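You operate a simulated robot arm through the tools that you are given. There is no shell and no other tool. Be economical: measure what you need, move in short steps, check, and stop when the job is done.

Carry out the task below with a simulated robot arm. There is one attempt and no reset: what you move stays moved.

TASK
Take the pink sports bottle on the washer top and put it away on the dryer top.

It is judged by the outcome, as a careful person would: the job done as asked, and still so three seconds after it is handed in. It fails if anything else is knocked over, pushed out of place, dropped, spilled or broken.

THE ROBOT
A 7-joint arm with a two-finger parallel gripper, fixed in place. Base frame: the origin is at the foot of the arm, x ahead of it, y to its left, z up; the work surface is at about z = 0. Lengths are in m, angles in rad, forces in N, time in s.
With the tool pointing down near the work surface it reaches from about 0.24 to 0.62 m from the base axis. Its first joint turns from -1.152 to 1.152 rad. Payload 2.6 kg.
Tool frame: the origin (TCP) lies between the finger pads and is the grasp point; the fingertips stand 0.03 m ahead of it; z points along the fingers, y is the line along which they close. The gripper opens to 0.094 m. The fingers are 0.028 m wide and 0.01 m thick; the gripper's body (0.05 by 0.096 m) begins 0.055 m behind the TCP.
Orientation is that of the tool frame in the base frame, as a unit quaternion [w, x, y, z]. With the fingers straight down and closing along the base's y, the tool's x points along the base's -x, its y along +y and its z along -z.

THE INTERFACE
- The arm moves only by the tool step_arm. Its argument "targets" is a list of rows, each a list of 3 entries, a list of its own where there are three numbers: the shift along the tool's x, y, z in m, then the turn, a rotation vector about the tool's x, y, z in rad, then the finger opening in m, from 0 to 0.094. In form: [[[dx, dy, dz], [rx, ry, rz], claw], ...]. A call has 1 to 12 rows; each row shifts and turns the commanded pose from where the row before left it, along the tool's axes as they then stand. A row lasts 0.2 s, in which the tool goes at most 0.05 m and 0.15 rad; a call with a longer step from one row to the next is refused whole, and so is a gripper value outside its range. A pose out of reach is approached as far as the arm can. The call stops where the force on the tool passes 40 N (or 10 N more than at its start, if that is more) or the arm is blocked; 0.2 s more then pass. The fingers move at their own pace (about 0.072 m/s each) and stop on an object; they squeeze with about 24 N. The grip force told is the motor's: it shows also when the fingers shut on nothing. Time passes only in rows, and 0.2 s behind the last, so rows that do not move let the fingers close. It gives the time, the measured TCP pose, the force on the tool (base axes), the opening and the grip force at its end, in the units of the frame above (readings bear some noise).
- Cameras (640 x 400 px; columns grow to the right, rows downward): "scene" is fixed at [0.0162, 0.4401, 0.5327]; the picture's right is [-0.86, -0.50, 0.00], its down [-0.43, 0.73, -0.54] and it looks along [0.27, -0.46, -0.84] (base axes); focal length 260 px, centre (320, 200). "wrist" rides on the gripper at [-0.037, 0, -0.058] in the tool frame; the picture's right is [0.00, -1.00, 0.00], its down [0.97, 0.00, -0.24] and it looks along [0.24, 0.00, 0.97] (tool axes); focal length 218 px, centre (320, 200).
- grab_frame(camera): a new picture of that camera. No time passes.
- point_at(camera, pixels): for up to 12 pixels [column, row] of the newest picture of that camera ("zoom" is the newest enlarged one), the place [x, y, z] in the base frame of the surface seen there, good to about 0.003 m. No time passes.
- inspect(camera, box): a new picture of the part [left, top, right, bottom] of that camera's present view, enlarged. No time passes.
- sign_off(): hands the job in; it is judged then, once.

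Work in short steps. Measure before you move; look again where a grasp or a placing could have gone wrong, and mend it. You have 60 turns and 22 pictures in all, the two below and enlarged ones among them. Open the gripper and draw the arm clear of the work before you hand the job in, unless the task says otherwise; then end with one line.

The tools are called as a command line: name --argument value ..., lists and objects as JSON in quotes. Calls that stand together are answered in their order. step_arm: Moves the arm, as the interface text tells. Its arguments: {"type":"object","properties":{"targets":{"type":"array","items":{"type":"array"}}},"required":["targets"]} The other tools are called the same way: grab_frame (camera) takes a picture; point_at (camera, pixels) gives the place of the surface under pixels of a picture; inspect (camera, box) takes an enlarged picture of a part of a camera's view; sign_off () hands the job in.

At the start:

```text
clock: 0.0
tcp_pos: [0.3204, 0.3357, 0.2932]
tool_rot: [-0.001, 0.0, 1.0, 0.001]
wrist_force: [0.5, -0.9, 0.1]
grip_width: 0.0942
finger_force: 0.1
```

scene: 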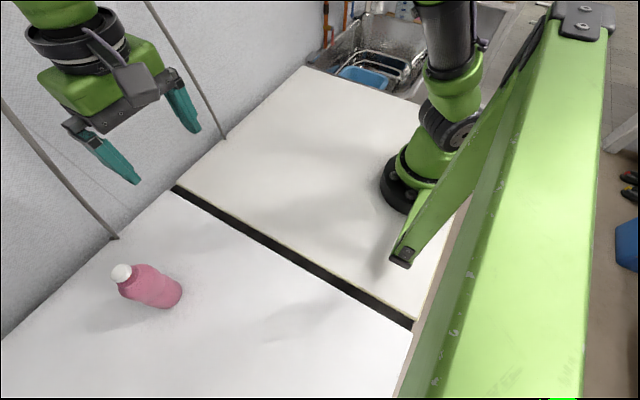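
wrist: 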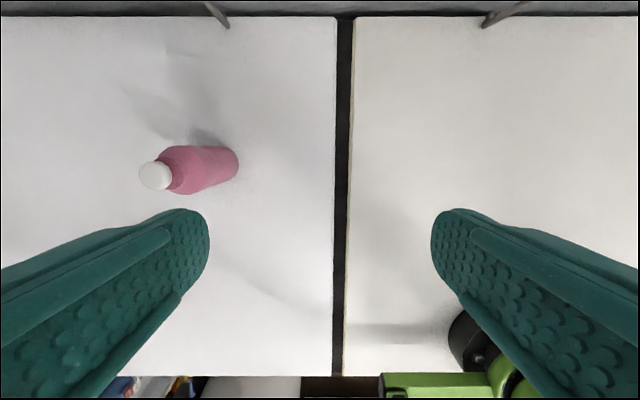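

The bottle shows at scene (150,287) and wrist (200,168); I measure it and the two tops.

point_at --camera "scene" --pixels '[[121, 273], [135, 280], [150, 287], [165, 292], [178, 293], [165, 308], [200, 300], [176, 188], [412, 325], [225, 140], [300, 200], [300, 70]]'

point_at --camera "wrist" --pixels '[[155, 175], [180, 170], [200, 168], [225, 165], [235, 165], [205, 147], [205, 190], [345, 200], [420, 150], [335, 100], [355, 100], [150, 250]]'

inspect --camera "scene" --box '[90, 240, 218, 320]'

```text
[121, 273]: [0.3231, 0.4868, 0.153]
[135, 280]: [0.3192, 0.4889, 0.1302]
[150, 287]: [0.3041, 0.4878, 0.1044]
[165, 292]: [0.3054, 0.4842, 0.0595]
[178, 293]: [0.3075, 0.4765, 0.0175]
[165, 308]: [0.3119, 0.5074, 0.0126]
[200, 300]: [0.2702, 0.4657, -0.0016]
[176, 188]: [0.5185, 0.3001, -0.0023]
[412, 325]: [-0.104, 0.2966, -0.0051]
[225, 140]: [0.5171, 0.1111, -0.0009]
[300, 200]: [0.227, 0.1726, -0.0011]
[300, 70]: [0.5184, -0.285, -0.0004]
```

```text
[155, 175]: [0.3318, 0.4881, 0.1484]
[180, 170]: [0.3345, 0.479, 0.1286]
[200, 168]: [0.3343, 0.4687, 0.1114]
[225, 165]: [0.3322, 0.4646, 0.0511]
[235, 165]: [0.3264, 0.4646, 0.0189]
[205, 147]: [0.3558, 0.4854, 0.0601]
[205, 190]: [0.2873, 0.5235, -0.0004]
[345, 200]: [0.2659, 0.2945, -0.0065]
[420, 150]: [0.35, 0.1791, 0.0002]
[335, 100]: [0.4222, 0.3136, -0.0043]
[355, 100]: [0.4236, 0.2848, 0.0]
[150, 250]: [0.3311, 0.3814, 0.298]
```

```text
5.00 times, centred on (154, 280) of scene
```

zoom: 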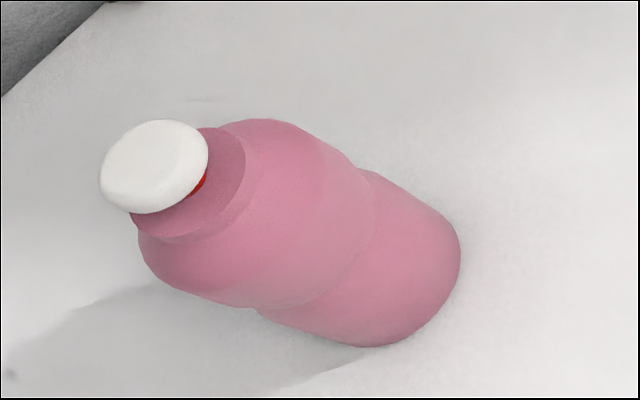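

The bottle stands upright, about 0.155 m tall with radius about 0.027, and its axis is near (0.331, 0.489). I move above it at the current height with the fingers open.

step_arm --targets '[[[-0.003, 0.04, 0], [0, 0, 0], 0.094], [[-0.003, 0.04, 0], [0, 0, 0], 0.094], [[-0.003, 0.04, 0], [0, 0, 0], 0.094], [[-0.002, 0.033, 0], [0, 0, 0], 0.094], [[0, 0, 0], [0, 0, 0], 0.094]]'

grab_frame --camera "wrist"

```text
clock: 1.2
tcp_pos: [0.3239, 0.4558, 0.2894]
tool_rot: [0.001, 0.0, 1.0, 0.0]
wrist_force: [0.0, 0.3, 0.8]
grip_width: 0.094
finger_force: 0.0
out of reach, approached as far as the arm can: row 3, 4
```

```text
18 pictures are left
```

wrist: 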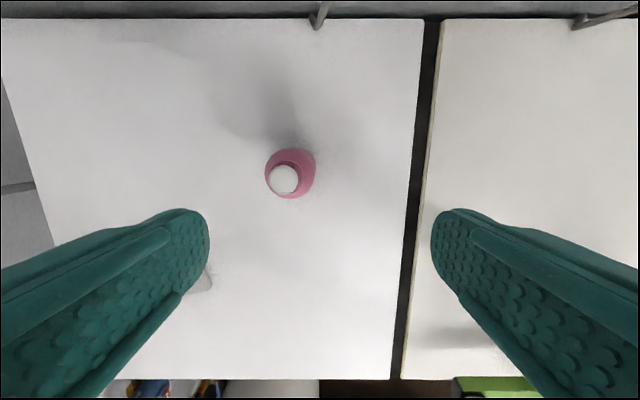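

At this height the reach limit stops me at y = 0.456. I descend to z ≈ 0.205, which keeps the fingertips above the cap, and see whether the reach grows.

step_arm --targets '[[[0, 0, 0.04], [0, 0, 0], 0.094], [[0, 0, 0.045], [0, 0, 0], 0.094], [[0, 0, 0], [0, 0, 0], 0.094]]'

grab_frame --camera "wrist"

point_at --camera "wrist" --pixels '[[284, 180], [308, 165]]'

```text
clock: 2.0
tcp_pos: [0.3233, 0.4545, 0.2051]
tool_rot: [0.0, 0.001, 1.0, 0.002]
wrist_force: [0.4, 1.0, 0.5]
grip_width: 0.0941
finger_force: 0.0
```

```text
17 pictures are left
```

wrist: 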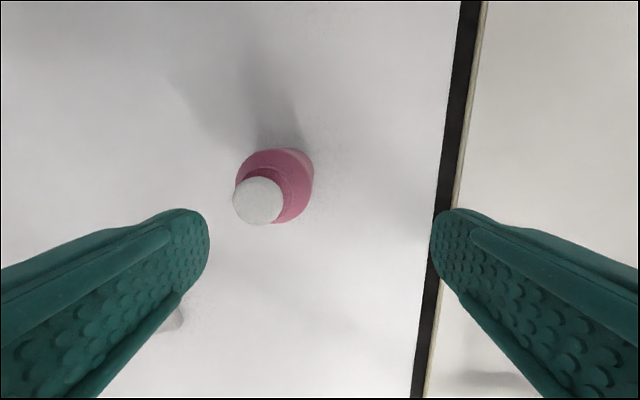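

```text
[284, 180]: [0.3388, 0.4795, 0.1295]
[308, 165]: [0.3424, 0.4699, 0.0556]
```

The cap at wrist (258,200) works out to (0.333, 0.486). I shift +0.032 in y and +0.010 in x at this height.

step_arm --targets '[[[-0.005, 0.016, 0], [0, 0, 0], 0.094], [[-0.005, 0.016, 0], [0, 0, 0], 0.094], [[0, 0, 0], [0, 0, 0], 0.094]]'

grab_frame --camera "wrist"

```text
clock: 2.8
tcp_pos: [0.3329, 0.4885, 0.2071]
tool_rot: [0.001, 0.0, 1.0, 0.0]
wrist_force: [0.5, -0.1, -0.1]
grip_width: 0.0938
finger_force: 0.1
```

```text
16 pictures are left
```

wrist: 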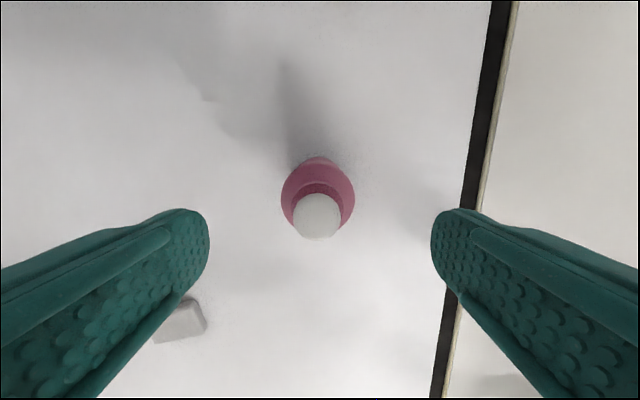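

The bottle is centred between the fingers. A small pale object shows at wrist (180,320), so I check its place and height before going down.

point_at --camera "wrist" --pixels '[[180, 315], [200, 322], [180, 338], [316, 215], [345, 195], [290, 195]]'

inspect --camera "wrist" --box '[130, 280, 258, 360]'

```text
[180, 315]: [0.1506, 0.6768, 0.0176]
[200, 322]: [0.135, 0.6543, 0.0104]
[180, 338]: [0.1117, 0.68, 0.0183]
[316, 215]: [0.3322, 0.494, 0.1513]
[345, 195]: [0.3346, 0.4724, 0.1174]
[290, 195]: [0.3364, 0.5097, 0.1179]
```

```text
5.00 times, centred on (194, 320) of wrist
```

zoom: 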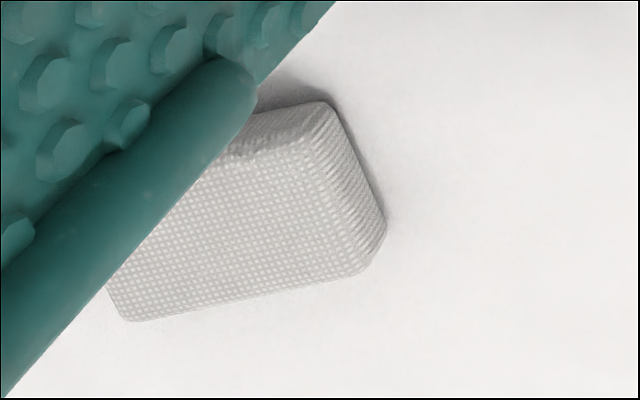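

That object is a sponge at about (0.13, 0.67), well clear. I descend 0.094 around the bottle.

step_arm --targets '[[[0, 0, 0.03], [0, 0, 0], 0.094], [[0, 0, 0.03], [0, 0, 0], 0.094], [[0, 0, 0.02], [0, 0, 0], 0.094], [[0, 0, 0.014], [0, 0, 0], 0.094], [[0, 0, 0], [0, 0, 0], 0.094]]'

grab_frame --camera "wrist"

grab_frame --camera "scene"

```text
clock: 4.0
tcp_pos: [0.3324, 0.4885, 0.1107]
tool_rot: [0.001, 0.0, 1.0, -0.001]
wrist_force: [-0.3, 0.3, 0.4]
grip_width: 0.0939
finger_force: 0.1
```

```text
14 pictures are left
```

wrist: 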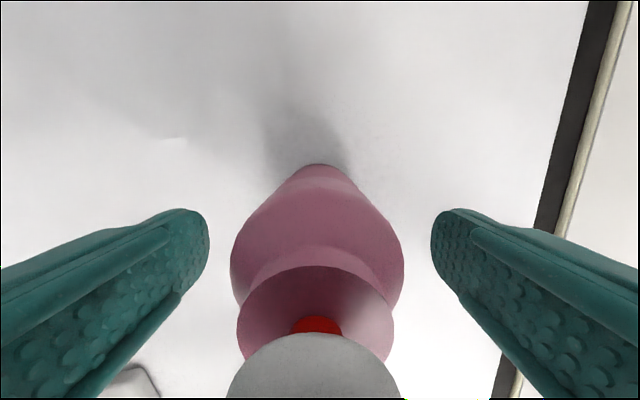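

```text
13 pictures are left
```

scene: 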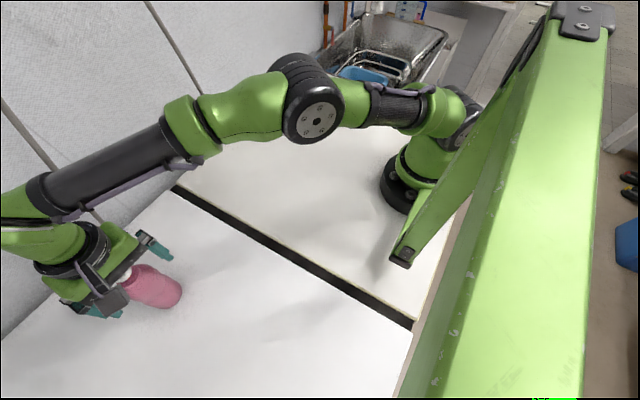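

The fingers straddle the bottle symmetrically (body spans columns 231–404, fingers at 208 and 432). I close.

step_arm --targets '[[[0, 0, 0], [0, 0, 0], 0.06], [[0, 0, 0], [0, 0, 0], 0.03], [[0, 0, 0], [0, 0, 0], 0.03], [[0, 0, 0], [0, 0, 0], 0.03], [[0, 0, 0], [0, 0, 0], 0.03]]'

```text
clock: 5.2
tcp_pos: [0.3329, 0.4891, 0.1113]
tool_rot: [0.0, 0.0, 1.0, 0.0]
wrist_force: [-0.1, 1.5, 2.3]
grip_width: 0.0558
finger_force: 24.0
```

The grip holds at 0.056 m with 24 N. I lift 0.06 gently.

step_arm --targets '[[[0, 0, -0.01], [0, 0, 0], 0.03], [[0, 0, -0.02], [0, 0, 0], 0.03], [[0, 0, -0.02], [0, 0, 0], 0.03], [[0, 0, -0.01], [0, 0, 0], 0.03], [[0, 0, 0], [0, 0, 0], 0.03]]'

grab_frame --camera "wrist"

```text
clock: 6.4
tcp_pos: [0.3324, 0.4891, 0.1706]
tool_rot: [0.0, 0.0, 1.0, 0.0]
wrist_force: [0.2, 0.4, -4.0]
grip_width: 0.056
finger_force: 24.1
```

```text
12 pictures are left
```

wrist: 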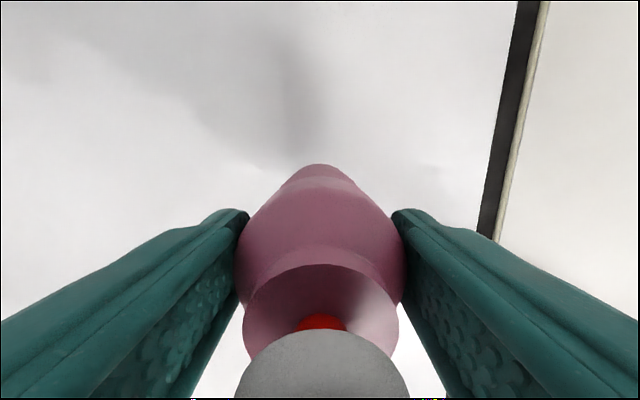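

The bottle hangs upright in the grip. The dryer top is empty in the earlier views, so I carry the bottle to about (0.38, 0.10), keeping its base about 0.06 up.

step_arm --targets '[[[0, -0.02, 0], [0, 0, 0], 0.03], [[-0.004, -0.037, 0], [0, 0, 0], 0.03], [[-0.005, -0.037, 0], [0, 0, 0], 0.03], [[-0.005, -0.037, 0], [0, 0, 0], 0.03], [[-0.005, -0.037, 0], [0, 0, 0], 0.03], [[-0.005, -0.037, 0], [0, 0, 0], 0.03], [[-0.005, -0.037, 0], [0, 0, 0], 0.03], [[-0.005, -0.037, 0], [0, 0, 0], 0.03], [[-0.005, -0.037, 0], [0, 0, 0], 0.03], [[-0.005, -0.037, 0], [0, 0, 0], 0.03], [[-0.004, -0.036, 0], [0, 0, 0], 0.03], [[0, 0, 0], [0, 0, 0], 0.03]]'

grab_frame --camera "scene"

grab_frame --camera "wrist"

```text
clock: 9.0
tcp_pos: [0.384, 0.1012, 0.1713]
tool_rot: [0.0, -0.001, 1.0, 0.0]
wrist_force: [0.0, 0.3, -3.5]
grip_width: 0.056
finger_force: 24.4
```

```text
11 pictures are left
```

scene: 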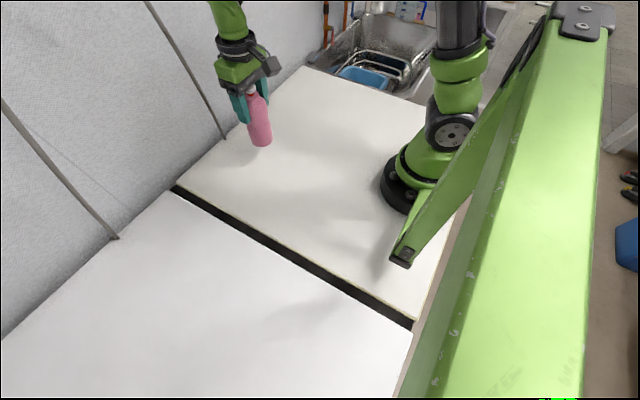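

```text
10 pictures are left
```

wrist: 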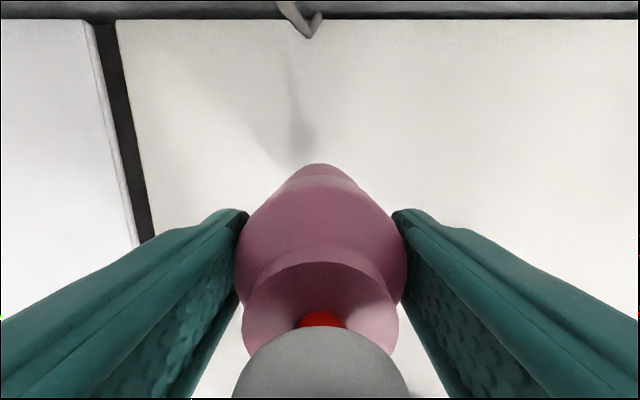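

The bottle is over the middle of the clear dryer top, which measured z ≈ -0.001, level with the washer. I lower it 0.058, slowing at the end.

step_arm --targets '[[[0, 0, 0.02], [0, 0, 0], 0.03], [[0, 0, 0.02], [0, 0, 0], 0.03], [[0, 0, 0.01], [0, 0, 0], 0.03], [[0, 0, 0.005], [0, 0, 0], 0.03], [[0, 0, 0.003], [0, 0, 0], 0.03], [[0, 0, 0], [0, 0, 0], 0.03]]'

```text
clock: 10.4
tcp_pos: [0.3807, 0.0989, 0.1142]
tool_rot: [-0.001, -0.001, 1.0, -0.001]
wrist_force: [0.0, 0.4, -3.5]
grip_width: 0.0556
finger_force: 24.2
```

The force still shows the bottle's full weight, so it isn't down yet. I lower by 1 mm steps.

step_arm --targets '[[[0, 0, 0.001], [0, 0, 0], 0.03], [[0, 0, 0.001], [0, 0, 0], 0.03], [[0, 0, 0], [0, 0, 0], 0.03]]'

```text
clock: 11.2
tcp_pos: [0.3803, 0.0993, 0.1127]
tool_rot: [0.0, 0.0, 1.0, 0.0]
wrist_force: [-0.6, 0.2, -3.3]
grip_width: 0.0559
finger_force: 23.9
```

Still hanging; I go on.

step_arm --targets '[[[0, 0, 0.001], [0, 0, 0], 0.03], [[0, 0, 0.001], [0, 0, 0], 0.03], [[0, 0, 0], [0, 0, 0], 0.03]]'

```text
clock: 12.0
tcp_pos: [0.38, 0.0993, 0.1112]
tool_rot: [0.001, 0.001, 1.0, 0.0]
wrist_force: [-6.6, -3.7, 20.5]
grip_width: 0.0558
finger_force: 24.3
```

Contact: the force rose to +20 N. I back off 1 mm, then open the fingers.

step_arm --targets '[[[0, 0, -0.0007], [0, 0, 0], 0.03], [[0, 0, 0], [0, 0, 0], 0.03], [[0, 0, 0], [0, 0, 0], 0.065], [[0, 0, 0], [0, 0, 0], 0.08], [[0, 0, 0], [0, 0, 0], 0.094], [[0, 0, 0], [0, 0, 0], 0.094]]'

grab_frame --camera "wrist"

```text
clock: 13.4
tcp_pos: [0.3811, 0.1007, 0.1111]
tool_rot: [0.0, -0.001, 1.0, -0.001]
wrist_force: [0.7, -0.4, -0.5]
grip_width: 0.0941
finger_force: 0.1
```

```text
9 pictures are left
```

wrist: 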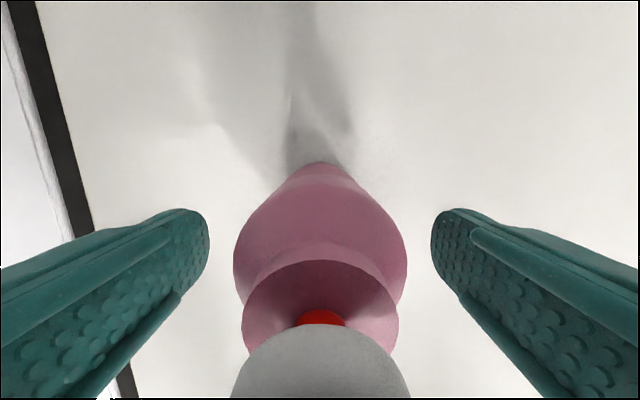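

The bottle stands free between the open fingers. I rise straight up 0.13, then draw aside in y.

step_arm --targets '[[[0, 0, -0.015], [0, 0, 0], 0.094], [[0, 0, -0.03], [0, 0, 0], 0.094], [[0, 0, -0.04], [0, 0, 0], 0.094], [[0, 0, -0.045], [0, 0, 0], 0.094], [[0.03, 0.03, 0], [0, 0, 0], 0.094], [[0.03, 0.04, 0], [0, 0, 0], 0.094], [[0, 0.04, 0], [0, 0, 0], 0.094], [[0, 0.04, 0], [0, 0, 0], 0.094], [[0, 0, 0], [0, 0, 0], 0.094]]'

grab_frame --camera "scene"

grab_frame --camera "wrist"

```text
clock: 15.4
tcp_pos: [0.3208, 0.2488, 0.2405]
tool_rot: [-0.001, 0.0, 1.0, 0.001]
wrist_force: [0.1, 0.4, -0.5]
grip_width: 0.094
finger_force: 0.0
```

```text
8 pictures are left
```

scene: 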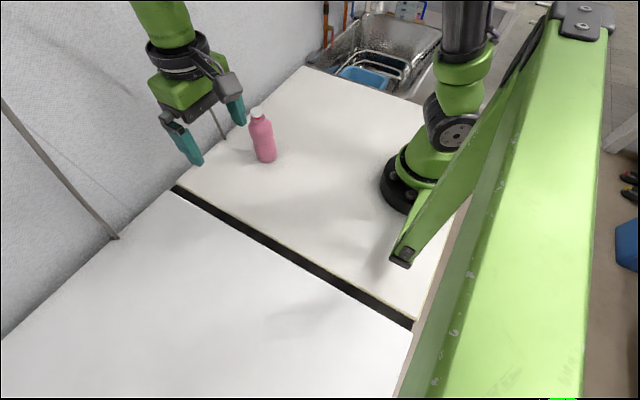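

```text
7 pictures are left
```

wrist: 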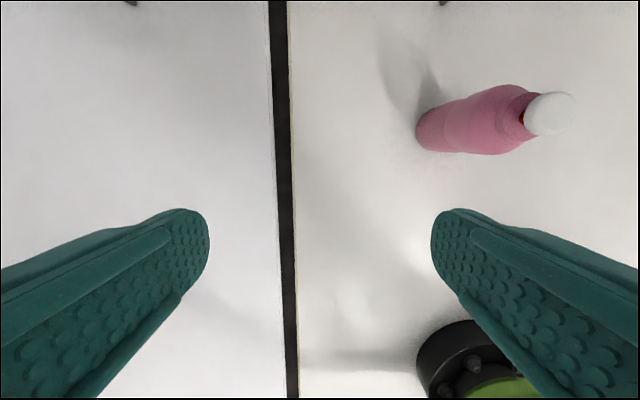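

The bottle stands upright on the dryer top at scene (262,140), and the arm is clear with the gripper open. I hand the job in.

sign_off

```text
The job is handed in.
```

The pink sports bottle now stands upright on the dryer top at about (0.38, 0.10). Nothing else was touched, and the gripper is open and clear.
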